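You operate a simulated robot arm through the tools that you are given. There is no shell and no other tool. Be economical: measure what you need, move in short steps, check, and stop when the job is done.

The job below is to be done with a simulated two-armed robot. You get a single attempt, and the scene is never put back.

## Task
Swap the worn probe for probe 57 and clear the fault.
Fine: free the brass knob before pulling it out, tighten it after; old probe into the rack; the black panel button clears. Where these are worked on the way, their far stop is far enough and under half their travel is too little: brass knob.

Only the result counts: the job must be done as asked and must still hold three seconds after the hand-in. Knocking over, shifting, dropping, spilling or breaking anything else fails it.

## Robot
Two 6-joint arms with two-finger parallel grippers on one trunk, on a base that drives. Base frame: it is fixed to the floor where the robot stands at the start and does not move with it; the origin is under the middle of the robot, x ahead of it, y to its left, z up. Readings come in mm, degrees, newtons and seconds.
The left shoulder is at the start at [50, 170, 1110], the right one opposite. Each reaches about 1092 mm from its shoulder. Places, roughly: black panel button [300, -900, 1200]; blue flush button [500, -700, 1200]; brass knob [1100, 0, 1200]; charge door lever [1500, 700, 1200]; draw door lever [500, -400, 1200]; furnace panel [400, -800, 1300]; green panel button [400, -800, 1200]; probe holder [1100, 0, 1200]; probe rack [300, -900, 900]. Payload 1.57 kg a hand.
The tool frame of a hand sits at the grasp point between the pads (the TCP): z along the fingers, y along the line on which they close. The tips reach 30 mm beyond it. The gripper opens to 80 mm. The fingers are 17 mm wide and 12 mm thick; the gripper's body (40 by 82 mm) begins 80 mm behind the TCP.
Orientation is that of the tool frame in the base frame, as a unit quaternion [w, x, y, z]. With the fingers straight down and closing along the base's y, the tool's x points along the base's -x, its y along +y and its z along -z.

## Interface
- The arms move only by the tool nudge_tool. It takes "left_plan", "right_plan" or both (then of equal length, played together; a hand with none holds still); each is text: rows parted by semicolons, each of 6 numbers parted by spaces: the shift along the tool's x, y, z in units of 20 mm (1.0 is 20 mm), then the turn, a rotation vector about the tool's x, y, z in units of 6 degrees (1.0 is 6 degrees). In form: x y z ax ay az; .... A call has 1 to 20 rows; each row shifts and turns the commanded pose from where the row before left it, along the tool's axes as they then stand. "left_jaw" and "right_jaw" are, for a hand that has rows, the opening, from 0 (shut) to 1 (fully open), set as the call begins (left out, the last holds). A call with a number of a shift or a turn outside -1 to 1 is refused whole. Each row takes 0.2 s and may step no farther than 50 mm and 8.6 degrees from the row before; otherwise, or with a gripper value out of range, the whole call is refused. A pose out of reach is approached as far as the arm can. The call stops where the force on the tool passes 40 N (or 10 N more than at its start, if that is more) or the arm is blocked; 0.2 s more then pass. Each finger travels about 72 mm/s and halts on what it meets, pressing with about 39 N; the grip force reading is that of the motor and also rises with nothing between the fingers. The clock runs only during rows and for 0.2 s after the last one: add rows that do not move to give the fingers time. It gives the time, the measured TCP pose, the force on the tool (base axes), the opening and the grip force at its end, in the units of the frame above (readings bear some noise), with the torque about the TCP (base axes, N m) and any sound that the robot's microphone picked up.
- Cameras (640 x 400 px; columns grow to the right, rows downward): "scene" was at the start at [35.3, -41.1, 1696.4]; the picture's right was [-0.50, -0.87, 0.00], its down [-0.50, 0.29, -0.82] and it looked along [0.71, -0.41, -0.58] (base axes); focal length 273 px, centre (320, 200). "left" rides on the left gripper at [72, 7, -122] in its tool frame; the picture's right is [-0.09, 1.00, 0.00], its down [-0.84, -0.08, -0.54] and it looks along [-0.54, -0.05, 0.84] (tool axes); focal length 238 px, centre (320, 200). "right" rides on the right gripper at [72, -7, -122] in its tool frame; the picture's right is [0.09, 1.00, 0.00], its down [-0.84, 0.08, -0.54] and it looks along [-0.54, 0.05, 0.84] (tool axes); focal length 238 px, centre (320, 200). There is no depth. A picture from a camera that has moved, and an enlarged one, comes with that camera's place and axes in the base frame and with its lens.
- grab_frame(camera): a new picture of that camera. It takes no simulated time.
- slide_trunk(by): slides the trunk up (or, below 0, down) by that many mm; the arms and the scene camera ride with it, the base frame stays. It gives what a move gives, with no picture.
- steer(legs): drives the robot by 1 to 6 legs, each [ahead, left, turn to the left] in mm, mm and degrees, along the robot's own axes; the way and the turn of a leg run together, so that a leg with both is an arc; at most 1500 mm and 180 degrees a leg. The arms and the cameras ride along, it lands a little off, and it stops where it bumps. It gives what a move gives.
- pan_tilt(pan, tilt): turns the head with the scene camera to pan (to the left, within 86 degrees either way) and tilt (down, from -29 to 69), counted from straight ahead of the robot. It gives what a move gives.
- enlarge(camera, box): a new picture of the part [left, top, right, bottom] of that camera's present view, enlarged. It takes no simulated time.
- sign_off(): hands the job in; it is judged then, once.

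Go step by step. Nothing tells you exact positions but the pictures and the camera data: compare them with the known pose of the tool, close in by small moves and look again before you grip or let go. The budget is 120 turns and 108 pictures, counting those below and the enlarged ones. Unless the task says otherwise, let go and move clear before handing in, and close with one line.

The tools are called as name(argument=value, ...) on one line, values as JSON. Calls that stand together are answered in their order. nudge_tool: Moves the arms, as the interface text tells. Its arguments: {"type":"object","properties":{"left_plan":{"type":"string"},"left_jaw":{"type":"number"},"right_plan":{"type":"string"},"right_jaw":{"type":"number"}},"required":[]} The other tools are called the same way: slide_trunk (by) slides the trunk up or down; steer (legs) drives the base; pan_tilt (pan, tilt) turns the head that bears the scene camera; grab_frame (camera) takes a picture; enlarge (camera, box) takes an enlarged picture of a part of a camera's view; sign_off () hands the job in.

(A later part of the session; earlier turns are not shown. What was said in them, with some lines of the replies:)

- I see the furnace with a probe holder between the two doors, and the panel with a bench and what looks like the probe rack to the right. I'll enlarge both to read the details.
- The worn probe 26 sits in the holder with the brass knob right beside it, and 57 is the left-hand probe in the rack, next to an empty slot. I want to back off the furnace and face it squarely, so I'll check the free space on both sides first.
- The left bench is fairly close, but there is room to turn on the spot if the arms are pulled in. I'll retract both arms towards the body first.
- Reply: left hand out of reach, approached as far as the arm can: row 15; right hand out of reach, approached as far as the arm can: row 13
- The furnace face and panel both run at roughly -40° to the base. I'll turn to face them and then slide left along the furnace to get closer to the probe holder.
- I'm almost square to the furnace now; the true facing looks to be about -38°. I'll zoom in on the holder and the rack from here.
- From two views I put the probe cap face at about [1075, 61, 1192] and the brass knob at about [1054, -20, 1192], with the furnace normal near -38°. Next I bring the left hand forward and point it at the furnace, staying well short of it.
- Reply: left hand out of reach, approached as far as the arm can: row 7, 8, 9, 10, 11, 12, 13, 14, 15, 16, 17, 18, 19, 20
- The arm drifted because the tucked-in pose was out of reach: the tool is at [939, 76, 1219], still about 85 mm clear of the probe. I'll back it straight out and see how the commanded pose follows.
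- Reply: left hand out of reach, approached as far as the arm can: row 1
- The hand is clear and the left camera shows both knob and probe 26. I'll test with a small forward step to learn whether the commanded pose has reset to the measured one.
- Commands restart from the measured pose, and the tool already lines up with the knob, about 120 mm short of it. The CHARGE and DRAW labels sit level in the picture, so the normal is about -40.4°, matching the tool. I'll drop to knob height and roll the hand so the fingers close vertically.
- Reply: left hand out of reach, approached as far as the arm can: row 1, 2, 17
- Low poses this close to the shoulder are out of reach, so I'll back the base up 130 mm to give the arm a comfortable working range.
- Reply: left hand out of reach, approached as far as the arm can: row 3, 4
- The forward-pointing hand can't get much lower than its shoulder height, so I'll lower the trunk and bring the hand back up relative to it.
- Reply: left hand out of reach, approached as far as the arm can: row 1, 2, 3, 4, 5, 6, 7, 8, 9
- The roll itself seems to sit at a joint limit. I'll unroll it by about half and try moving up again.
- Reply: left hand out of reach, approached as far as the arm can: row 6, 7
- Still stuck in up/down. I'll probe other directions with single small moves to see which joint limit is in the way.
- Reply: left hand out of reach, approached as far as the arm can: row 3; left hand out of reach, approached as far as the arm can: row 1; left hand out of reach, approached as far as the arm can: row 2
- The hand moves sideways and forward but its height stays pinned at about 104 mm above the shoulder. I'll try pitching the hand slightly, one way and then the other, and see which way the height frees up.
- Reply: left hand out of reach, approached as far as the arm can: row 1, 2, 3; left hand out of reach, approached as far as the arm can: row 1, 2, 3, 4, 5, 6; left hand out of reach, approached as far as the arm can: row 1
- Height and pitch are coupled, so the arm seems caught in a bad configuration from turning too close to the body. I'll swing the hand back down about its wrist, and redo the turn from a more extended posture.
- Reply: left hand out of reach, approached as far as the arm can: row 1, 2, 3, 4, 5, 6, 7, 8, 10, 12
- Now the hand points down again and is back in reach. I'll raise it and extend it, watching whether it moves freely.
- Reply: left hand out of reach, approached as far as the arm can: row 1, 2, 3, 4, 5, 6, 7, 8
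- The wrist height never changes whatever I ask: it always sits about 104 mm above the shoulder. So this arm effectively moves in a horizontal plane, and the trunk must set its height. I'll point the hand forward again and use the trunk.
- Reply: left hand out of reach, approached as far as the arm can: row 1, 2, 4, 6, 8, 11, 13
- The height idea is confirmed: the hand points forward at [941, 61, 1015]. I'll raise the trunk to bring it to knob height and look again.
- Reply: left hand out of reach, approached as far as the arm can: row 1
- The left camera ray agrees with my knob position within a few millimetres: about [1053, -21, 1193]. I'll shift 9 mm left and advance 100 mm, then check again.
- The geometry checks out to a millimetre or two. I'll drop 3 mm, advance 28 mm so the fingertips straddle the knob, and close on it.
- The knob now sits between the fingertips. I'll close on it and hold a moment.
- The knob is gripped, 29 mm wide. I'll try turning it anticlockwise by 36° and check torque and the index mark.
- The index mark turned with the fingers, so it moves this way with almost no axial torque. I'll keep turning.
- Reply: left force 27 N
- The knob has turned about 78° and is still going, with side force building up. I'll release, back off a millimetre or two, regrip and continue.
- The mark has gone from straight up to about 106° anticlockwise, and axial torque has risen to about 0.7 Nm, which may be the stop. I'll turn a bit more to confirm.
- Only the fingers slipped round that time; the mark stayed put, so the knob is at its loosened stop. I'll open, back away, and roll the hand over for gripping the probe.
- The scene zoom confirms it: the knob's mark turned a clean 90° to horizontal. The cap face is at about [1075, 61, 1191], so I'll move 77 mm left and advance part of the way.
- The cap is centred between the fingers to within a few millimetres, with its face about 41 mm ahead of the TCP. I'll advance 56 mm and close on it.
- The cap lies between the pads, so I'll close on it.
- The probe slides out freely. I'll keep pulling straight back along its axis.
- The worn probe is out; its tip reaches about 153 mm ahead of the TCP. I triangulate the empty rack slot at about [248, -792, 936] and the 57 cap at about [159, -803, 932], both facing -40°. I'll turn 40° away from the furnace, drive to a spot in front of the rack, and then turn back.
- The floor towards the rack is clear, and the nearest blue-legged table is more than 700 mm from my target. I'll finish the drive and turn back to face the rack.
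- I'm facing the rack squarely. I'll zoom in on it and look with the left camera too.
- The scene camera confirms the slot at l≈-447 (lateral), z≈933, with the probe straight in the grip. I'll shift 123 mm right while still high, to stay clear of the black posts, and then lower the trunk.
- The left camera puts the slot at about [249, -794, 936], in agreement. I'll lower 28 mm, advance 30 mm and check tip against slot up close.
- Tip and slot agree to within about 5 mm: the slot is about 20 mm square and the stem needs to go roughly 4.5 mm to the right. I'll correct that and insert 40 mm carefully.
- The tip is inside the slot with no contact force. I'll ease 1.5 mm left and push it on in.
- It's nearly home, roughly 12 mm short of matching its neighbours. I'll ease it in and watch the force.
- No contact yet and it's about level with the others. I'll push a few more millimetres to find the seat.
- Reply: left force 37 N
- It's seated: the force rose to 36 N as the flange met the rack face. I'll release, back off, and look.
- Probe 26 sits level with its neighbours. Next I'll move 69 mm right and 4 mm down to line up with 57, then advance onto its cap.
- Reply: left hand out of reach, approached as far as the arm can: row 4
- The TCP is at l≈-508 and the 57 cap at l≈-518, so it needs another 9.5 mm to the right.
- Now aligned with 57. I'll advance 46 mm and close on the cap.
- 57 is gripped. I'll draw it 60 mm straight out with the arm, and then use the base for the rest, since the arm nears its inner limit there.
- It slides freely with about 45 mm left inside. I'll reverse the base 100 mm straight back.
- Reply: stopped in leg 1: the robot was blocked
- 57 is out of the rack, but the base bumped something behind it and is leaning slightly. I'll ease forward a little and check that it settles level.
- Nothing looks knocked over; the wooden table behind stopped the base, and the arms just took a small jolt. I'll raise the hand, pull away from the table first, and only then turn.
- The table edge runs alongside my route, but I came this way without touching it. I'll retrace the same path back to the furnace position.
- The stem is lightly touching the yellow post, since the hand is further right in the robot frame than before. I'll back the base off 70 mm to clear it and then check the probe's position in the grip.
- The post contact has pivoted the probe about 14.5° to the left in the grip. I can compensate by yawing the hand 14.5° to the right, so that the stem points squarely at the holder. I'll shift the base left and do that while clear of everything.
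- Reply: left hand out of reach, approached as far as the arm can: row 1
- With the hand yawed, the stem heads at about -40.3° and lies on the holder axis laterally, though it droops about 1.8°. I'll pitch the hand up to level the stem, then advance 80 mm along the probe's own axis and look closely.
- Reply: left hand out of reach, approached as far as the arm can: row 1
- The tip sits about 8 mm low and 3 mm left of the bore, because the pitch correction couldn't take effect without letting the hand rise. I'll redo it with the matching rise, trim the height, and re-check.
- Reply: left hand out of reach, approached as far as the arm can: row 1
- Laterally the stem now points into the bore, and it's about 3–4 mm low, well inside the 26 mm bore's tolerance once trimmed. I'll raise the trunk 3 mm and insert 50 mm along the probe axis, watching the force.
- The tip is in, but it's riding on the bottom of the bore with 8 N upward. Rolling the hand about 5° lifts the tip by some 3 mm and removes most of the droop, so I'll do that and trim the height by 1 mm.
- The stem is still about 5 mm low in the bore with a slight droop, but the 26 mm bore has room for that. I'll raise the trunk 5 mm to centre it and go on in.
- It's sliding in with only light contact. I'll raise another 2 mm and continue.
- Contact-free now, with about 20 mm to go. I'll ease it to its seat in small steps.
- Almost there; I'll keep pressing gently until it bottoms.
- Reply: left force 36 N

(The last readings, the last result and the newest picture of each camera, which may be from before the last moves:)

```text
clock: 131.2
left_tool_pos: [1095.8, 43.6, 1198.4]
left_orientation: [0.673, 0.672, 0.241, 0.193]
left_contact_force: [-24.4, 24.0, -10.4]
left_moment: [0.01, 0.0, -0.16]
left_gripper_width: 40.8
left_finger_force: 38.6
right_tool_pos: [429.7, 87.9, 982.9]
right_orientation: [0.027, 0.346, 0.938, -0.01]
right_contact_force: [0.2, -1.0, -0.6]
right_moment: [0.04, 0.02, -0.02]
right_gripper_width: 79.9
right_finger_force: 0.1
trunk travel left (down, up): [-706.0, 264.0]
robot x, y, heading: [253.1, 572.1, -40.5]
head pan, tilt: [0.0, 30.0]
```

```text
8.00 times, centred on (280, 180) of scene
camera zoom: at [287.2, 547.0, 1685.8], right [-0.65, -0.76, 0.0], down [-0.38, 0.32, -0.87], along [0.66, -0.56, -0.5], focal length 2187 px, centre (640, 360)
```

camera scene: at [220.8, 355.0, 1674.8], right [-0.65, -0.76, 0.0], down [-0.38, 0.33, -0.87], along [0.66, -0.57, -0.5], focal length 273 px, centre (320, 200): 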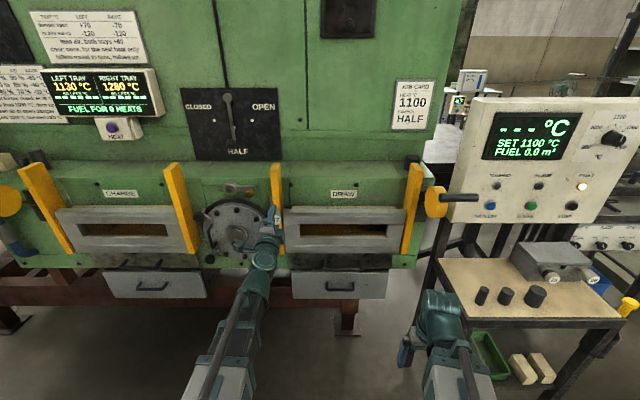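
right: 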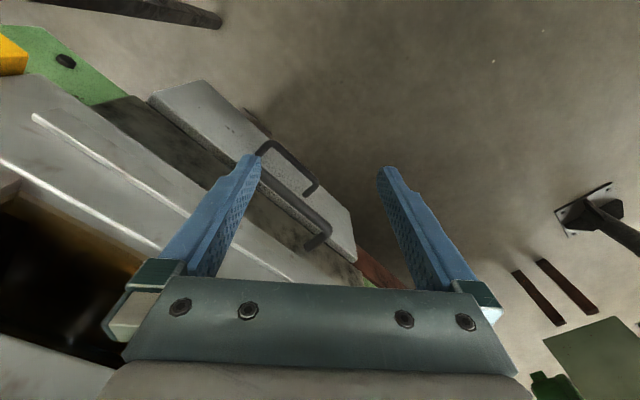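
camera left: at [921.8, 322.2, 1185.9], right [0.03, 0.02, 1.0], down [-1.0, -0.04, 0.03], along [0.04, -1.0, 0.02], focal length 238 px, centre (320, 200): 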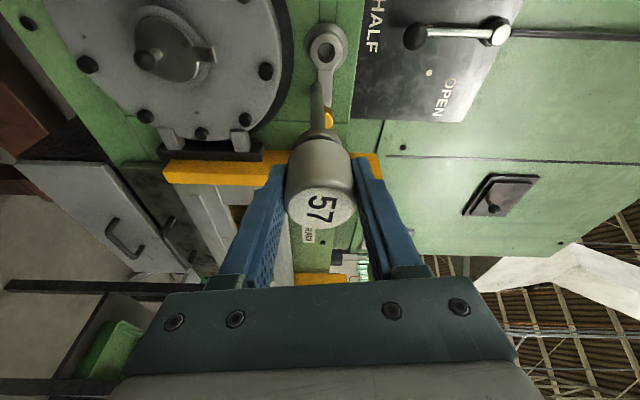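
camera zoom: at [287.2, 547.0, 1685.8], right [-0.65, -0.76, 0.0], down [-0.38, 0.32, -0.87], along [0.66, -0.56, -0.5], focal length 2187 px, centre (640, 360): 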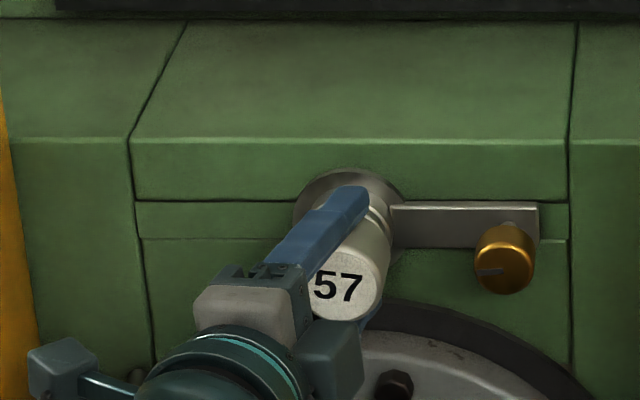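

It's seated, with the force rising to 35 N against the holder. I'll release, back away, and check how it sits.

nudge_tool(left_plan="0 0 0 0 0 0;0 0 0 0 0 0;0 0 0 0 0 0;-0.24 0 -0.96 0 0 0;-0.24 0 -0.96 0 0 0;-0.24 0 -0.96 0 0 0;-0.24 0 -0.96 0 0 0;-0.24 0 -0.96 0 0 0;-0.24 0 -0.96 0 0 0", left_jaw=0.9)

enlarge(camera="scene", box=[240, 155, 320, 205])

```text
clock: 133.2
left_tool_pos: [1008.1, 117.8, 1197.1]
left_orientation: [0.673, 0.672, 0.241, 0.193]
left_contact_force: [-0.5, -0.1, -1.0]
left_moment: [0.03, -0.03, 0.01]
left_gripper_width: 72.1
left_finger_force: 0.2
right_tool_pos: [431.4, 86.5, 981.7]
right_orientation: [0.026, 0.346, 0.938, -0.01]
right_contact_force: [-0.9, 0.4, -0.3]
right_moment: [0.01, 0.01, -0.01]
right_gripper_width: 80.3
right_finger_force: 0.0
trunk travel left (down, up): [-706.0, 264.0]
robot x, y, heading: [252.2, 573.5, -40.5]
head pan, tilt: [0.0, 30.0]
```

```text
8.00 times, centred on (280, 180) of scene
camera zoom: at [290.0, 544.0, 1685.8], right [-0.65, -0.76, 0.0], down [-0.38, 0.33, -0.87], along [0.66, -0.56, -0.5], focal length 2187 px, centre (640, 360)
```

zoom: 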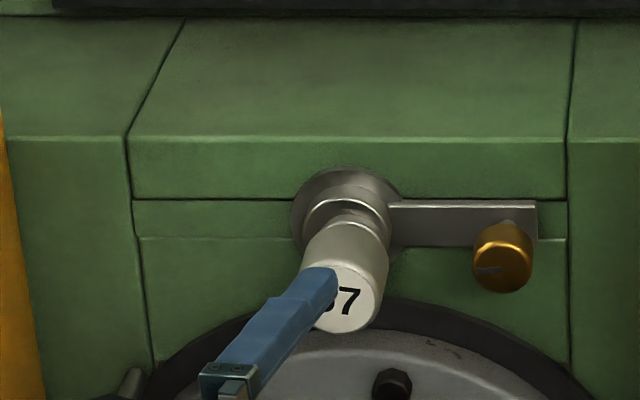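

57 is seated just as the old one was. Now I'll straighten the hand, roll it back for a clockwise turn, and line up with the knob.

nudge_tool(left_plan="-0.24 0 -0.96 0 0 0;-0.24 0 -0.96 0 0 0;0 0 0 0 0.81 0;0 0 0 0 0.81 0;0 0 0 0 0.8 0;0 0 0 0 0 -1;0 0 0 0 0 -1;0 0 0 0 0 -1;0 0 0 0 0 -1;0 0 0 0 0 -1;0 0 0 0 0 -1;0 0 0 0 0 -1;0 0 0 0 0 -1;0 0 0 0 0 -1;0 0 0 0 0 -1;0 0 0 0 0 -1;0 0 0 0 0 -1;0 0 0 0 0 -1;0 0 0 0 0 -1;0 0 0 0 0 -1", left_jaw=0.75)

nudge_tool(left_plan="0 0 0 0 0 -1;0 0 0 0 0 -1;0 0 0 0 0 -1;0 0 0 0 0 -1;0 0 0 0 0 -1;0 0 0 0 0 -1;0 0 0 0 0 -1;0 0 0 0 0 -1;0 0 0 0 0 -1")

grab_frame(camera="left")

```text
clock: 137.4
left_tool_pos: [978.6, 143.5, 1192.8]
left_orientation: [0.635, 0.248, 0.675, -0.281]
left_contact_force: [0.1, 0.7, 0.2]
left_moment: [-0.02, 0.0, 0.0]
left_gripper_width: 60.2
left_finger_force: 0.1
left hand out of reach, approached as far as the arm can: row 3, 5, 11
right_tool_pos: [432.3, 85.3, 982.2]
right_orientation: [0.025, 0.346, 0.938, -0.01]
right_contact_force: [-0.6, 0.2, 0.2]
right_moment: [0.0, -0.01, 0.01]
right_gripper_width: 80.0
right_finger_force: 0.1
trunk travel left (down, up): [-706.0, 264.0]
robot x, y, heading: [251.2, 571.6, -40.4]
head pan, tilt: [0.0, 30.0]
```

```text
clock: 139.4
left_tool_pos: [978.0, 141.7, 1192.9]
left_orientation: [0.438, -0.086, 0.715, -0.538]
left_contact_force: [0.3, -0.6, 0.5]
left_moment: [0.0, 0.02, -0.01]
left_gripper_width: 60.1
left_finger_force: 0.2
right_tool_pos: [431.4, 86.2, 980.4]
right_orientation: [0.027, 0.346, 0.938, -0.01]
right_contact_force: [-0.4, -0.2, -0.2]
right_moment: [0.01, -0.02, 0.02]
right_gripper_width: 79.9
right_finger_force: 0.1
trunk travel left (down, up): [-706.0, 264.0]
robot x, y, heading: [253.4, 571.6, -40.3]
head pan, tilt: [0.0, 30.0]
```

```text
20 pictures are left
camera left: at [849.5, 185.9, 1152.1], right [0.4, 0.46, -0.79], down [0.09, 0.84, 0.53], along [0.91, -0.28, 0.3], focal length 238 px, centre (320, 200)
```

left: 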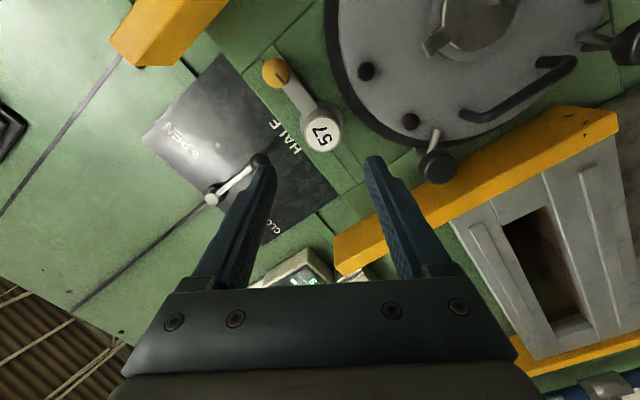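

I'm short on pictures, about 20, so I'll be sparing. The hand is yawed about 4° and pitched 2°; I'll correct that, move 76 mm right to the knob axis, and advance 110 mm.

nudge_tool(left_plan="0 0 0 -0.06 -0.75 0;0.805 -0.508 0 0 0 0;0.805 -0.508 0 0 0 0;0.805 -0.508 0 0 0 0;0.805 -0.508 0 0 0 0")

```text
clock: 140.6
left_tool_pos: [949.3, 111.0, 1196.9]
left_orientation: [0.447, -0.088, 0.708, -0.54]
left_contact_force: [-0.6, 0.3, -0.5]
left_moment: [-0.02, -0.02, -0.01]
left_gripper_width: 59.7
left_finger_force: 0.1
left hand out of reach, approached as far as the arm can: row 1, 2, 3, 4
right_tool_pos: [431.5, 86.1, 980.3]
right_orientation: [0.027, 0.346, 0.938, -0.009]
right_contact_force: [0.1, -0.5, 0.1]
right_moment: [0.02, 0.01, 0.0]
right_gripper_width: 80.4
right_finger_force: 0.0
trunk travel left (down, up): [-706.0, 264.0]
robot x, y, heading: [251.9, 573.3, -40.6]
head pan, tilt: [0.0, 30.0]
```

The arm is at its right-hand limit for this base position. I'll slide the base 150 mm right, then bring the hand back left onto the knob's line.

steer(legs=[[0, -150, 0]])

nudge_tool(left_plan="-0.847 0.5345 0 0 0 0;-0.847 0.5345 0 0 0 0;-0.847 0.5345 0 0 0 0;-0.847 0.5345 0 0 0 0;-0.847 0.5345 0 0 0 0;0 0 0 -0.03 -0.55 0")

```text
clock: 141.9
left_tool_pos: [852.4, -2.3, 1196.8]
left_orientation: [0.447, -0.088, 0.708, -0.54]
left_contact_force: [0.0, 0.2, 0.2]
left_moment: [0.03, 0.04, 0.04]
left_gripper_width: 59.9
left_finger_force: 0.1
right_tool_pos: [334.7, -27.9, 979.7]
right_orientation: [0.027, 0.345, 0.938, -0.011]
right_contact_force: [-0.6, -0.6, 0.7]
right_moment: [0.01, 0.01, -0.01]
right_gripper_width: 79.9
right_finger_force: 0.1
trunk travel left (down, up): [-706.0, 264.0]
robot x, y, heading: [153.9, 461.2, -40.6]
head pan, tilt: [0.0, 30.0]
```

```text
clock: 143.3
left_tool_pos: [893.9, 40.7, 1203.0]
left_orientation: [0.468, -0.106, 0.696, -0.534]
left_contact_force: [0.9, 0.7, 0.2]
left_moment: [0.01, 0.01, -0.03]
left_gripper_width: 60.0
left_finger_force: 0.2
left hand out of reach, approached as far as the arm can: row 2, 3, 4, 5, 6
right_tool_pos: [336.0, -26.5, 980.3]
right_orientation: [0.026, 0.345, 0.938, -0.009]
right_contact_force: [-0.5, 0.2, 0.5]
right_moment: [0.03, 0.01, -0.01]
right_gripper_width: 79.9
right_finger_force: 0.0
trunk travel left (down, up): [-706.0, 264.0]
robot x, y, heading: [158.1, 460.3, -40.3]
head pan, tilt: [0.0, 30.0]
```

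Orientation is now right, heading -40.1°, and the TCP still needs about 56 mm to the left. Continuing.

nudge_tool(left_plan="-0.59 0.377 0 0 0 0;-0.59 0.377 0 0 0 0;-0.59 0.377 0 0 0 0;-0.59 0.377 0 0 0 0")

```text
clock: 144.3
left_tool_pos: [910.8, 60.5, 1204.8]
left_orientation: [0.469, -0.106, 0.693, -0.537]
left_contact_force: [0.1, 0.3, -0.6]
left_moment: [0.02, 0.01, 0.01]
left_gripper_width: 60.0
left_finger_force: 0.1
left hand out of reach, approached as far as the arm can: row 1, 2, 3, 4
right_tool_pos: [336.7, -28.1, 980.5]
right_orientation: [0.026, 0.345, 0.938, -0.009]
right_contact_force: [-1.1, 0.3, 0.0]
right_moment: [-0.01, -0.02, 0.0]
right_gripper_width: 79.6
right_finger_force: 0.1
trunk travel left (down, up): [-706.0, 264.0]
robot x, y, heading: [153.7, 460.6, -40.5]
head pan, tilt: [0.0, 30.0]
```

It's creeping along a limit; extending forward should free it. I'll advance 80 mm, which is still well short of the furnace parts, and then shift left 30 mm.

nudge_tool(left_plan="0 0 1 0 0 0;0 0 1 0 0 0;0 0 1 0 0 0;0 0 1 0 0 0;-0.63 0.4 0 0 0 0;-0.63 0.4 0 0 0 0")

```text
clock: 145.7
left_tool_pos: [991.7, 30.8, 1202.3]
left_orientation: [0.467, -0.105, 0.695, -0.537]
left_contact_force: [0.4, 0.0, -0.4]
left_moment: [0.0, 0.0, -0.03]
left_gripper_width: 59.8
left_finger_force: 0.0
left hand out of reach, approached as far as the arm can: row 4
right_tool_pos: [336.0, -27.1, 981.4]
right_orientation: [0.026, 0.347, 0.937, -0.01]
right_contact_force: [-0.1, 0.3, -0.3]
right_moment: [-0.01, 0.04, 0.04]
right_gripper_width: 80.0
right_finger_force: 0.2
trunk travel left (down, up): [-706.0, 264.0]
robot x, y, heading: [154.7, 462.8, -40.6]
head pan, tilt: [0.0, 30.0]
```

Freed: the TCP is now on the knob's line at l≈663, 80 mm short. I'll lower the trunk 9 mm, advance 40 mm and check with a picture.

slide_trunk(by=-9)

nudge_tool(left_plan="0 0 1 0 0 0;0 0 1 0 0 0")

grab_frame(camera="left")

```text
clock: 146.3
left_tool_pos: [992.0, 32.4, 1193.9]
left_orientation: [0.467, -0.105, 0.696, -0.535]
left_contact_force: [-0.2, 0.0, 0.6]
left_moment: [0.0, -0.02, 0.03]
left_gripper_width: 59.9
left_finger_force: 0.1
right_tool_pos: [335.5, -27.9, 972.3]
right_orientation: [0.026, 0.345, 0.938, -0.01]
right_contact_force: [0.8, -0.3, -0.2]
right_moment: [0.0, 0.05, 0.02]
right_gripper_width: 80.3
right_finger_force: 0.0
trunk travel left (down, up): [-697.0, 273.0]
robot x, y, heading: [153.6, 460.7, -40.6]
head pan, tilt: [0.0, 30.0]
```

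```text
clock: 146.9
left_tool_pos: [1022.7, 5.7, 1194.3]
left_orientation: [0.468, -0.106, 0.695, -0.535]
left_contact_force: [-0.1, -0.8, 0.6]
left_moment: [0.01, 0.0, 0.03]
left_gripper_width: 60.0
left_finger_force: 0.0
right_tool_pos: [335.1, -28.5, 971.3]
right_orientation: [0.025, 0.345, 0.938, -0.009]
right_contact_force: [0.2, 0.1, 0.6]
right_moment: [-0.03, 0.02, 0.01]
right_gripper_width: 80.0
right_finger_force: 0.1
trunk travel left (down, up): [-697.0, 273.0]
robot x, y, heading: [155.7, 461.9, -40.5]
head pan, tilt: [0.0, 30.0]
```

```text
19 pictures are left
camera left: at [893.0, 39.9, 1147.4], right [0.4, 0.46, -0.79], down [0.01, 0.86, 0.51], along [0.92, -0.21, 0.34], focal length 238 px, centre (320, 200)
```

left: 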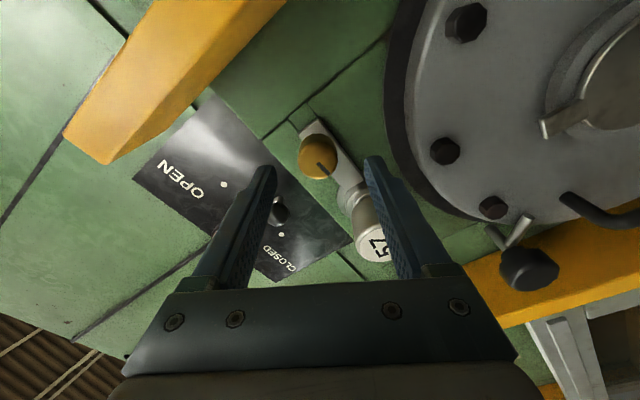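

The knob is centred as before. I'll advance 29 mm and close on it.

nudge_tool(left_plan="0 0 0.72 0 0 0;0 0 0.72 0 0 0")

nudge_tool(left_plan="0 0 0 0 0 0;0 0 0 0 0 0;0 0 0 0 0 0", left_jaw=0.3)

grab_frame(camera="left")

```text
clock: 147.5
left_tool_pos: [1045.0, -12.5, 1194.9]
left_orientation: [0.468, -0.106, 0.695, -0.536]
left_contact_force: [-0.1, 0.3, -1.2]
left_moment: [-0.02, 0.01, -0.03]
left_gripper_width: 59.8
left_finger_force: 0.1
right_tool_pos: [335.4, -27.8, 971.5]
right_orientation: [0.026, 0.345, 0.938, -0.01]
right_contact_force: [-0.2, 0.1, 0.6]
right_moment: [0.0, 0.04, 0.03]
right_gripper_width: 80.0
right_finger_force: 0.1
trunk travel left (down, up): [-697.0, 273.0]
robot x, y, heading: [156.1, 462.6, -40.4]
head pan, tilt: [0.0, 30.0]
```

```text
clock: 148.3
left_tool_pos: [1044.1, -13.9, 1195.4]
left_orientation: [0.467, -0.104, 0.695, -0.537]
left_contact_force: [1.6, -3.9, 6.9]
left_moment: [-0.12, -0.15, -0.15]
left_gripper_width: 29.5
left_finger_force: 38.9
right_tool_pos: [335.0, -29.6, 970.6]
right_orientation: [0.026, 0.346, 0.938, -0.009]
right_contact_force: [-0.3, -0.2, -0.3]
right_moment: [0.01, -0.05, -0.01]
right_gripper_width: 80.3
right_finger_force: 0.1
trunk travel left (down, up): [-697.0, 273.0]
robot x, y, heading: [158.5, 463.7, -40.5]
head pan, tilt: [0.0, 30.0]
```

```text
18 pictures are left
camera left: at [913.5, 20.4, 1148.1], right [0.4, 0.46, -0.79], down [0.01, 0.86, 0.51], along [0.91, -0.21, 0.34], focal length 238 px, centre (320, 200)
```

left: 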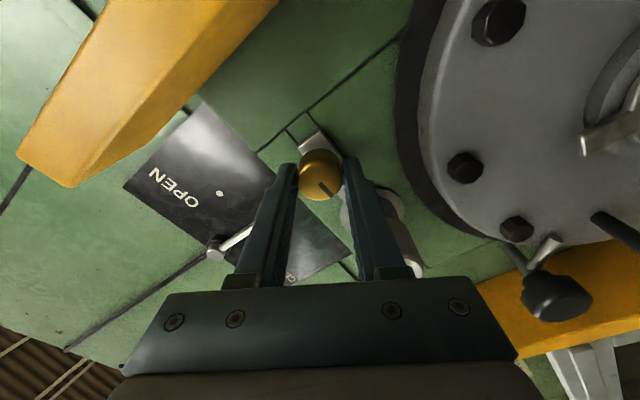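

Gripped, at the same 29.5 mm. Now I'll turn clockwise in stages, regripping midway to shed side force.

nudge_tool(left_plan="0 0 0 0 0 1;0 0 0 0 0 1;0 0 0 0 0 1;0 0 0 0 0 1;0 0 0 0 0 1;0 0 0 0 0 1;0 0 0 0 0 1;0 0 0 0 0 1")

nudge_tool(left_plan="0 0 0 0 0 0;0 0 0 0 0 0", left_jaw=0.45)

nudge_tool(left_plan="0 0 0 0 0 0;0 0 0 0 0 0", left_jaw=0.3)

nudge_tool(left_plan="0 0 0 0 0 1;0 0 0 0 0 1;0 0 0 0 0 1;0 0 0 0 0 1;0 0 0 0 0 1;0 0 0 0 0 1;0 0 0 0 0 1;0 0 0 0 0 1")

grab_frame(camera="left")

```text
clock: 150.1
left_tool_pos: [1043.4, -14.3, 1195.0]
left_orientation: [0.645, 0.188, 0.677, -0.299]
left_contact_force: [10.3, -17.1, 27.2]
left_moment: [-0.57, -0.68, 0.02]
left_gripper_width: 29.5
left_finger_force: 39.2
right_tool_pos: [333.1, -28.6, 973.2]
right_orientation: [0.026, 0.346, 0.938, -0.009]
right_contact_force: [0.9, -0.3, -0.5]
right_moment: [-0.02, -0.01, -0.01]
right_gripper_width: 79.9
right_finger_force: 0.2
trunk travel left (down, up): [-697.0, 273.0]
robot x, y, heading: [157.6, 455.7, -40.5]
head pan, tilt: [0.0, 30.0]
```

```text
clock: 150.7
left_tool_pos: [1044.8, -11.7, 1193.5]
left_orientation: [0.645, 0.185, 0.679, -0.298]
left_contact_force: [0.4, 0.0, 0.0]
left_moment: [-0.01, 0.0, 0.01]
left_gripper_width: 36.0
left_finger_force: 0.1
right_tool_pos: [334.9, -27.8, 971.4]
right_orientation: [0.027, 0.344, 0.938, -0.009]
right_contact_force: [-0.2, -0.1, -0.1]
right_moment: [0.0, 0.01, 0.0]
right_gripper_width: 80.3
right_finger_force: 0.0
trunk travel left (down, up): [-697.0, 273.0]
robot x, y, heading: [157.3, 461.7, -40.6]
head pan, tilt: [0.0, 30.0]
```

```text
clock: 151.3
left_tool_pos: [1042.6, -13.9, 1194.2]
left_orientation: [0.645, 0.188, 0.677, -0.3]
left_contact_force: [-8.9, -1.2, -2.9]
left_moment: [0.08, 0.09, -0.26]
left_gripper_width: 29.7
left_finger_force: 38.7
right_tool_pos: [334.0, -29.4, 973.0]
right_orientation: [0.026, 0.345, 0.938, -0.011]
right_contact_force: [-0.6, -0.5, 0.2]
right_moment: [0.01, 0.02, 0.02]
right_gripper_width: 80.1
right_finger_force: 0.0
trunk travel left (down, up): [-697.0, 273.0]
robot x, y, heading: [157.5, 461.7, -40.4]
head pan, tilt: [0.0, 30.0]
```

```text
clock: 153.1
left_tool_pos: [1042.2, -13.7, 1194.9]
left_orientation: [0.711, 0.447, 0.543, -0.01]
left_contact_force: [-9.2, -6.5, -0.7]
left_moment: [-0.31, 0.35, -0.24]
left_gripper_width: 29.5
left_finger_force: 39.6
right_tool_pos: [333.6, -27.9, 971.8]
right_orientation: [0.025, 0.346, 0.938, -0.01]
right_contact_force: [0.0, -0.1, 0.2]
right_moment: [0.02, 0.02, 0.01]
right_gripper_width: 80.1
right_finger_force: 0.1
trunk travel left (down, up): [-697.0, 273.0]
robot x, y, heading: [156.2, 459.4, -40.4]
head pan, tilt: [0.0, 30.0]
```

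```text
17 pictures are left
camera left: at [982.1, 101.6, 1140.1], right [0.46, 0.55, 0.69], down [-0.8, -0.09, 0.6], along [0.4, -0.83, 0.4], focal length 238 px, centre (320, 200)
```

left: 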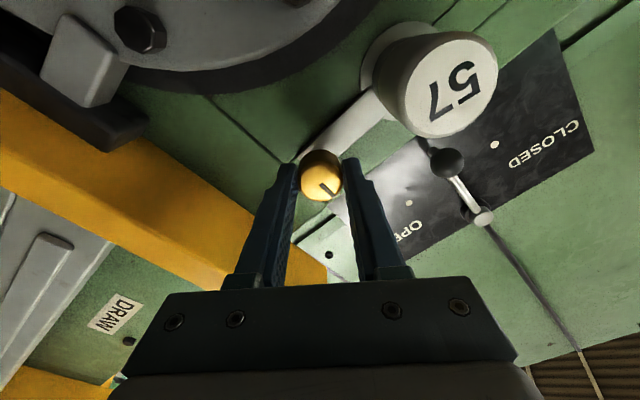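

Turned 96° with torque building. I'll give it a bit more to be sure it's on the stop.

nudge_tool(left_plan="0 0 0 0 0 1;0 0 0 0 0 1;0 0 0 0 0 1")

nudge_tool(left_plan="0 0 0 0 0 0;0 0 0 0 0 0;0 0 -1 0 0 0;0 0 -1 0 0 0;0 0 -1 0 0 0;0 0 -1 0 0 0;0 0 -1 0 0 0;0 0 -1 0 0 0", left_jaw=0.7)

grab_frame(camera="scene")

```text
clock: 153.9
left_tool_pos: [1043.1, -12.5, 1193.7]
left_orientation: [0.703, 0.526, 0.468, 0.101]
left_contact_force: [-6.7, -5.1, -5.1]
left_moment: [-0.27, 0.37, -0.18]
left_gripper_width: 29.4
left_finger_force: 39.0
right_tool_pos: [334.7, -27.5, 971.2]
right_orientation: [0.027, 0.345, 0.938, -0.009]
right_contact_force: [0.4, -0.2, 0.1]
right_moment: [-0.02, 0.0, 0.01]
right_gripper_width: 80.1
right_finger_force: 0.0
trunk travel left (down, up): [-697.0, 273.0]
robot x, y, heading: [155.0, 459.1, -40.5]
head pan, tilt: [0.0, 30.0]
```

```text
clock: 155.7
left_tool_pos: [951.9, 65.5, 1193.5]
left_orientation: [0.703, 0.526, 0.468, 0.1]
left_contact_force: [-0.1, 0.2, 0.5]
left_moment: [0.0, -0.04, -0.02]
left_gripper_width: 56.3
left_finger_force: 0.1
right_tool_pos: [336.1, -27.4, 972.5]
right_orientation: [0.026, 0.346, 0.938, -0.01]
right_contact_force: [-0.4, -0.4, 0.4]
right_moment: [0.04, 0.0, -0.02]
right_gripper_width: 80.1
right_finger_force: 0.2
trunk travel left (down, up): [-697.0, 273.0]
robot x, y, heading: [157.6, 461.5, -40.7]
head pan, tilt: [0.0, 30.0]
```

```text
16 pictures are left
camera scene: at [192.8, 430.2, 1676.8], right [-0.65, -0.76, 0.0], down [-0.38, 0.32, -0.87], along [0.66, -0.56, -0.5], focal length 273 px, centre (320, 200)
```

scene: 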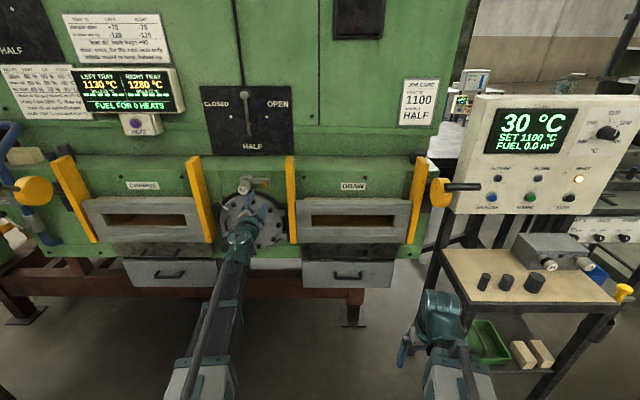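

The panel now reads 30 °C, so the new probe is recognised. I'll check the knob's mark, then go and press the STOP button.

enlarge(camera="scene", box=[222, 165, 302, 215])

```text
8.00 times, centred on (262, 190) of scene
camera zoom: at [192.8, 430.2, 1676.8], right [-0.65, -0.76, 0.0], down [-0.38, 0.32, -0.87], along [0.66, -0.56, -0.5], focal length 2187 px, centre (784, 280)
```

zoom: 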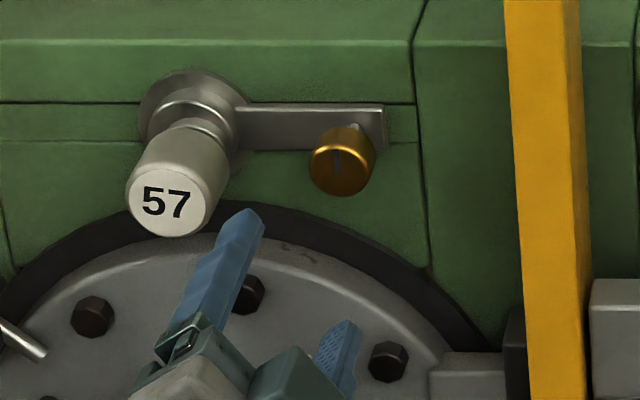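

The mark is vertical again, so the knob is tight. STOP triangulates to about [268, -906, 1154] on a near-vertical panel. I'll turn away, drive along the aisle and turn back to face the panel with the left hand, keeping further from the table this time.

steer(legs=[[0, 0, 40.5], [-376, -458, 0], [-375, -457, 0]])

```text
clock: 163.9
left_tool_pos: [278.5, -231.7, 1194.7]
left_orientation: [0.623, 0.329, 0.622, 0.341]
left_contact_force: [-0.5, -0.8, 0.3]
left_moment: [0.01, 0.02, 0.0]
left_gripper_width: 56.0
left_finger_force: 0.1
right_tool_pos: [-126.1, -706.3, 972.8]
right_orientation: [0.028, -0.004, 1.0, -0.001]
right_contact_force: [1.3, -0.9, 0.1]
right_moment: [0.02, -0.02, -0.01]
right_gripper_width: 80.1
right_finger_force: 0.0
trunk travel left (down, up): [-697.0, 273.0]
robot x, y, heading: [-586.4, -455.5, 0.7]
head pan, tilt: [0.0, 30.0]
```

steer(legs=[[0, 0, -41]])

slide_trunk(by=-39)

nudge_tool(left_plan="0 0 0 0 0 0;0 0 0 0 0 0;0 0 0 0 0 0", left_jaw=0)

grab_frame(camera="scene")

grab_frame(camera="left")

```text
clock: 166.2
left_tool_pos: [216.7, -846.2, 1193.0]
left_orientation: [0.703, 0.525, 0.469, 0.102]
left_contact_force: [-0.8, -0.1, -0.1]
left_moment: [0.01, 0.0, -0.01]
left_gripper_width: 56.3
left_finger_force: 0.1
right_tool_pos: [-398.9, -942.6, 972.6]
right_orientation: [0.025, 0.344, 0.938, -0.01]
right_contact_force: [-1.4, 1.1, 0.4]
right_moment: [0.03, -0.01, 0.0]
right_gripper_width: 80.1
right_finger_force: 0.0
trunk travel left (down, up): [-697.0, 273.0]
robot x, y, heading: [-582.5, -454.2, -40.4]
head pan, tilt: [0.0, 30.0]
```

```text
clock: 167.0
left_tool_pos: [216.0, -846.4, 1154.5]
left_orientation: [0.702, 0.526, 0.469, 0.102]
left_contact_force: [-0.1, 0.4, -0.8]
left_moment: [-0.02, 0.05, -0.02]
left_gripper_width: 56.1
left_finger_force: 0.1
right_tool_pos: [-400.4, -942.8, 932.7]
right_orientation: [0.026, 0.343, 0.939, -0.01]
right_contact_force: [0.5, 0.0, 0.1]
right_moment: [-0.05, 0.01, 0.0]
right_gripper_width: 80.0
right_finger_force: 0.1
trunk travel left (down, up): [-658.0, 312.0]
robot x, y, heading: [-581.2, -462.1, -40.3]
head pan, tilt: [0.0, 30.0]
```

```text
clock: 167.8
left_tool_pos: [216.6, -847.2, 1154.7]
left_orientation: [0.703, 0.525, 0.469, 0.102]
left_contact_force: [0.3, -0.4, -0.5]
left_moment: [-0.01, 0.0, -0.04]
left_gripper_width: 0.0
left_finger_force: 20.9
right_tool_pos: [-399.3, -942.8, 932.5]
right_orientation: [0.026, 0.343, 0.939, -0.009]
right_contact_force: [0.0, 0.7, -0.1]
right_moment: [0.03, 0.0, 0.02]
right_gripper_width: 79.9
right_finger_force: 0.1
trunk travel left (down, up): [-658.0, 312.0]
robot x, y, heading: [-583.7, -457.0, -40.4]
head pan, tilt: [0.0, 30.0]
```

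```text
14 pictures are left
camera scene: at [-544.4, -485.5, 1637.8], right [-0.65, -0.76, 0.0], down [-0.38, 0.32, -0.87], along [0.66, -0.56, -0.5], focal length 273 px, centre (320, 200)
```

scene: 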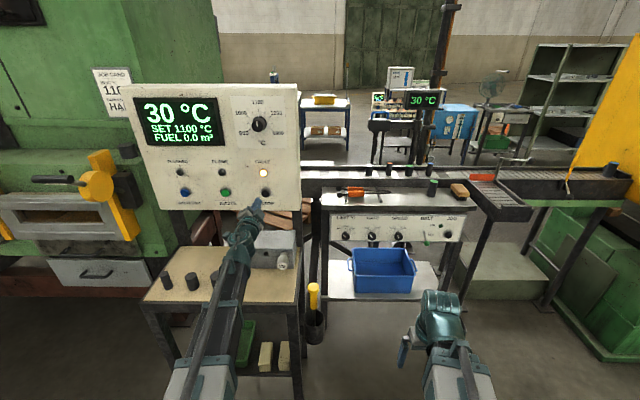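

```text
13 pictures are left
camera left: at [163.9, -720.9, 1118.4], right [0.3, 0.37, 0.88], down [-0.89, -0.22, 0.39], along [0.34, -0.9, 0.26], focal length 238 px, centre (320, 200)
```

left: 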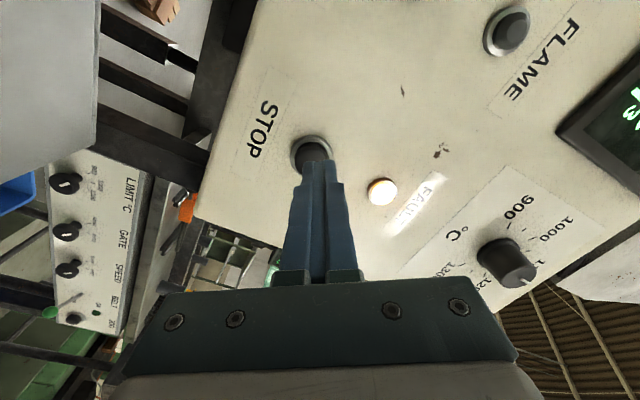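

STOP is about 10 mm right of the closed fingertips and 45 mm ahead. I'll correct that, advance 32 mm, and check alignment before pressing.

slide_trunk(by=-2)

nudge_tool(left_plan="-0.417 -0.276 0 0 0 0;0 0 0.8 0 0 0;0 0 0.8 0 0 0")

grab_frame(camera="left")

enlarge(camera="scene", box=[216, 160, 312, 220])

```text
clock: 168.3
left_tool_pos: [216.8, -847.3, 1152.7]
left_orientation: [0.703, 0.524, 0.469, 0.101]
left_contact_force: [0.0, 0.2, 0.2]
left_moment: [0.02, 0.01, 0.0]
left_gripper_width: 0.0
left_finger_force: 21.3
right_tool_pos: [-400.1, -941.8, 929.8]
right_orientation: [0.026, 0.344, 0.939, -0.01]
right_contact_force: [-0.3, -0.3, -0.5]
right_moment: [-0.02, -0.03, -0.02]
right_gripper_width: 80.1
right_finger_force: 0.1
trunk travel left (down, up): [-656.0, 314.0]
robot x, y, heading: [-584.5, -458.6, -40.1]
head pan, tilt: [0.0, 30.0]
```

```text
clock: 169.1
left_tool_pos: [236.4, -874.3, 1152.4]
left_orientation: [0.703, 0.525, 0.468, 0.102]
left_contact_force: [0.9, -0.3, -0.3]
left_moment: [0.01, -0.01, -0.02]
left_gripper_width: 0.0
left_finger_force: 21.9
right_tool_pos: [-398.7, -942.8, 932.5]
right_orientation: [0.026, 0.343, 0.939, -0.009]
right_contact_force: [-0.1, 0.2, 1.0]
right_moment: [0.0, 0.02, 0.0]
right_gripper_width: 80.0
right_finger_force: 0.0
trunk travel left (down, up): [-656.0, 314.0]
robot x, y, heading: [-579.5, -453.9, -40.4]
head pan, tilt: [0.0, 30.0]
```

```text
12 pictures are left
camera left: at [183.0, -749.7, 1116.2], right [0.3, 0.37, 0.88], down [-0.89, -0.22, 0.39], along [0.34, -0.9, 0.26], focal length 238 px, centre (320, 200)
```

left: 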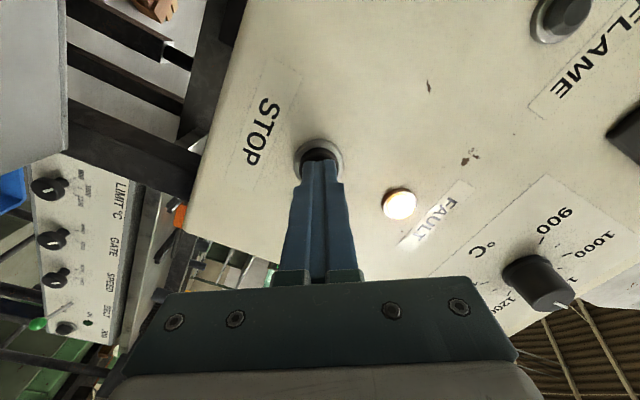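

```text
6.67 times, centred on (264, 190) of scene
camera zoom: at [-544.2, -485.6, 1635.7], right [-0.65, -0.76, 0.0], down [-0.38, 0.32, -0.87], along [0.66, -0.56, -0.5], focal length 1823 px, centre (693, 267)
```

zoom: 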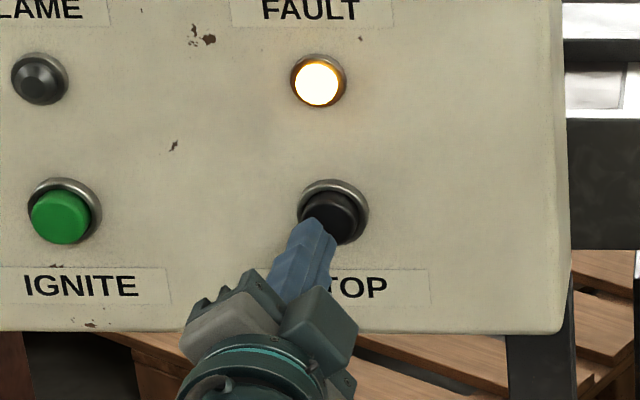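

The fingertips are just short of STOP, slightly left of its centre. I'll shift 5 mm right and press in small steps.

nudge_tool(left_plan="-0.21 -0.138 0 0 0 0;0 0 0.2 0 0 0;0 0 0.2 0 0 0;0 0 0.2 0 0 0;0 0 0.2 0 0 0;0 0 0.2 0 0 0")

enlarge(camera="scene", box=[216, 160, 312, 220])

```text
clock: 170.5
left_tool_pos: [239.6, -886.7, 1152.5]
left_orientation: [0.703, 0.524, 0.469, 0.102]
left_contact_force: [-15.5, 11.6, -7.5]
left_moment: [0.16, 0.18, -0.01]
left_gripper_width: 0.1
left_finger_force: 21.2
right_tool_pos: [-401.6, -940.5, 931.9]
right_orientation: [0.026, 0.343, 0.939, -0.01]
right_contact_force: [0.1, -0.6, 0.4]
right_moment: [-0.02, 0.02, 0.0]
right_gripper_width: 80.3
right_finger_force: 0.0
trunk travel left (down, up): [-656.0, 314.0]
robot x, y, heading: [-584.9, -456.4, -40.0]
head pan, tilt: [0.0, 30.0]
heard: click
stopped in row 6 (left hand): the force on the tool passed its limit at 44 N (the readings are from after the stop); the commanded pose is now the measured one
```

```text
6.67 times, centred on (264, 190) of scene
camera zoom: at [-546.3, -483.8, 1635.9], right [-0.64, -0.76, 0.0], down [-0.38, 0.32, -0.87], along [0.66, -0.56, -0.5], focal length 1823 px, centre (693, 267)
```

zoom: 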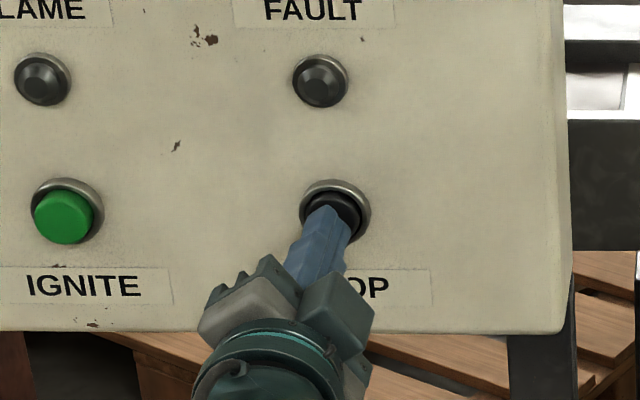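

The button clicked and the FAULT lamp is out. I'll back the hand away and take a last look at the panel and rack.

nudge_tool(left_plan="0 0 -1 0 0 0;0 0 -1 0 0 0;0 0 -1 0 0 0")

grab_frame(camera="scene")

pan_tilt(pan=75, tilt=35)

grab_frame(camera="scene")

```text
clock: 171.3
left_tool_pos: [197.1, -851.9, 1154.4]
left_orientation: [0.703, 0.525, 0.469, 0.102]
left_contact_force: [0.6, -0.2, 0.1]
left_moment: [0.03, -0.02, 0.03]
left_gripper_width: 0.0
left_finger_force: 21.7
right_tool_pos: [-399.7, -942.1, 931.4]
right_orientation: [0.025, 0.343, 0.939, -0.01]
right_contact_force: [-0.2, -0.2, 0.5]
right_moment: [0.01, 0.0, 0.04]
right_gripper_width: 80.2
right_finger_force: 0.0
trunk travel left (down, up): [-656.0, 314.0]
robot x, y, heading: [-584.9, -457.9, -40.3]
head pan, tilt: [0.0, 30.0]
```

```text
9 pictures are left
camera scene: at [-545.0, -485.0, 1635.8], right [-0.65, -0.76, 0.0], down [-0.38, 0.32, -0.87], along [0.66, -0.56, -0.5], focal length 273 px, centre (320, 200)
```

scene: 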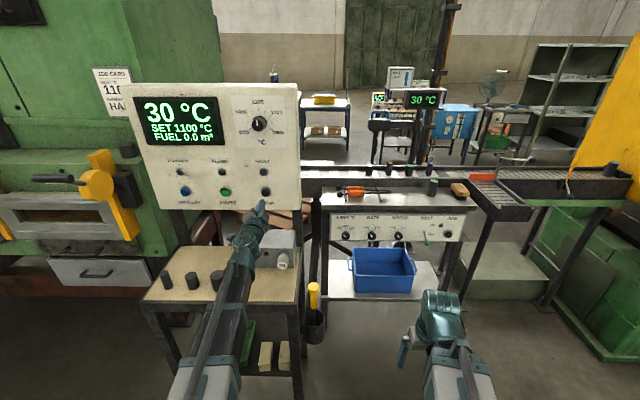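

```text
clock: 172.8
left_tool_pos: [197.6, -852.7, 1153.5]
left_orientation: [0.703, 0.524, 0.47, 0.103]
left_contact_force: [-0.2, 0.2, -0.3]
left_moment: [-0.02, 0.0, 0.02]
left_gripper_width: 0.2
left_finger_force: 21.0
right_tool_pos: [-401.0, -941.1, 931.4]
right_orientation: [0.026, 0.343, 0.939, -0.01]
right_contact_force: [0.9, -0.1, -0.2]
right_moment: [0.0, 0.0, 0.03]
right_gripper_width: 80.1
right_finger_force: 0.0
trunk travel left (down, up): [-656.0, 314.0]
robot x, y, heading: [-584.5, -456.5, -40.1]
head pan, tilt: [75.0, 35.0]
```

```text
8 pictures are left
camera scene: at [-541.7, -376.5, 1628.0], right [0.57, -0.82, 0.0], down [-0.47, -0.33, -0.82], along [0.67, 0.47, -0.57], focal length 273 px, centre (320, 200)
```

scene: 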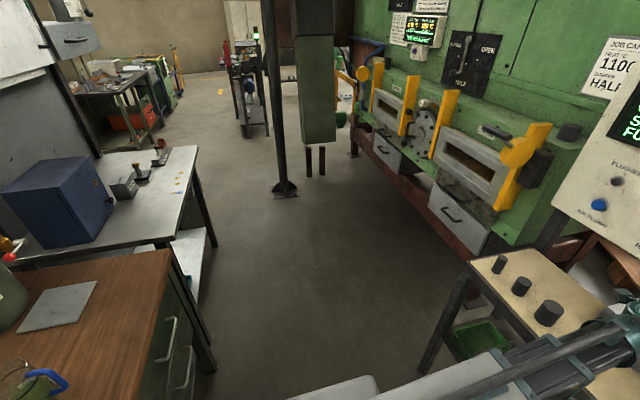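

The panel shows 30 °C with the FAULT lamp off, the posts and the jugs are still standing, and the hand is clear. Handing in.

sign_off()

```text
The job is handed in.
```

Probe 57 is in the holder with the brass knob tightened, and worn probe 26 is in the rack. The black STOP button cleared the fault: the FAULT lamp is off and the panel reads 30 °C. On the way, the base bumped the wooden table once and 57's stem brushed a yellow post; I saw nothing tipped or out of place afterwards.
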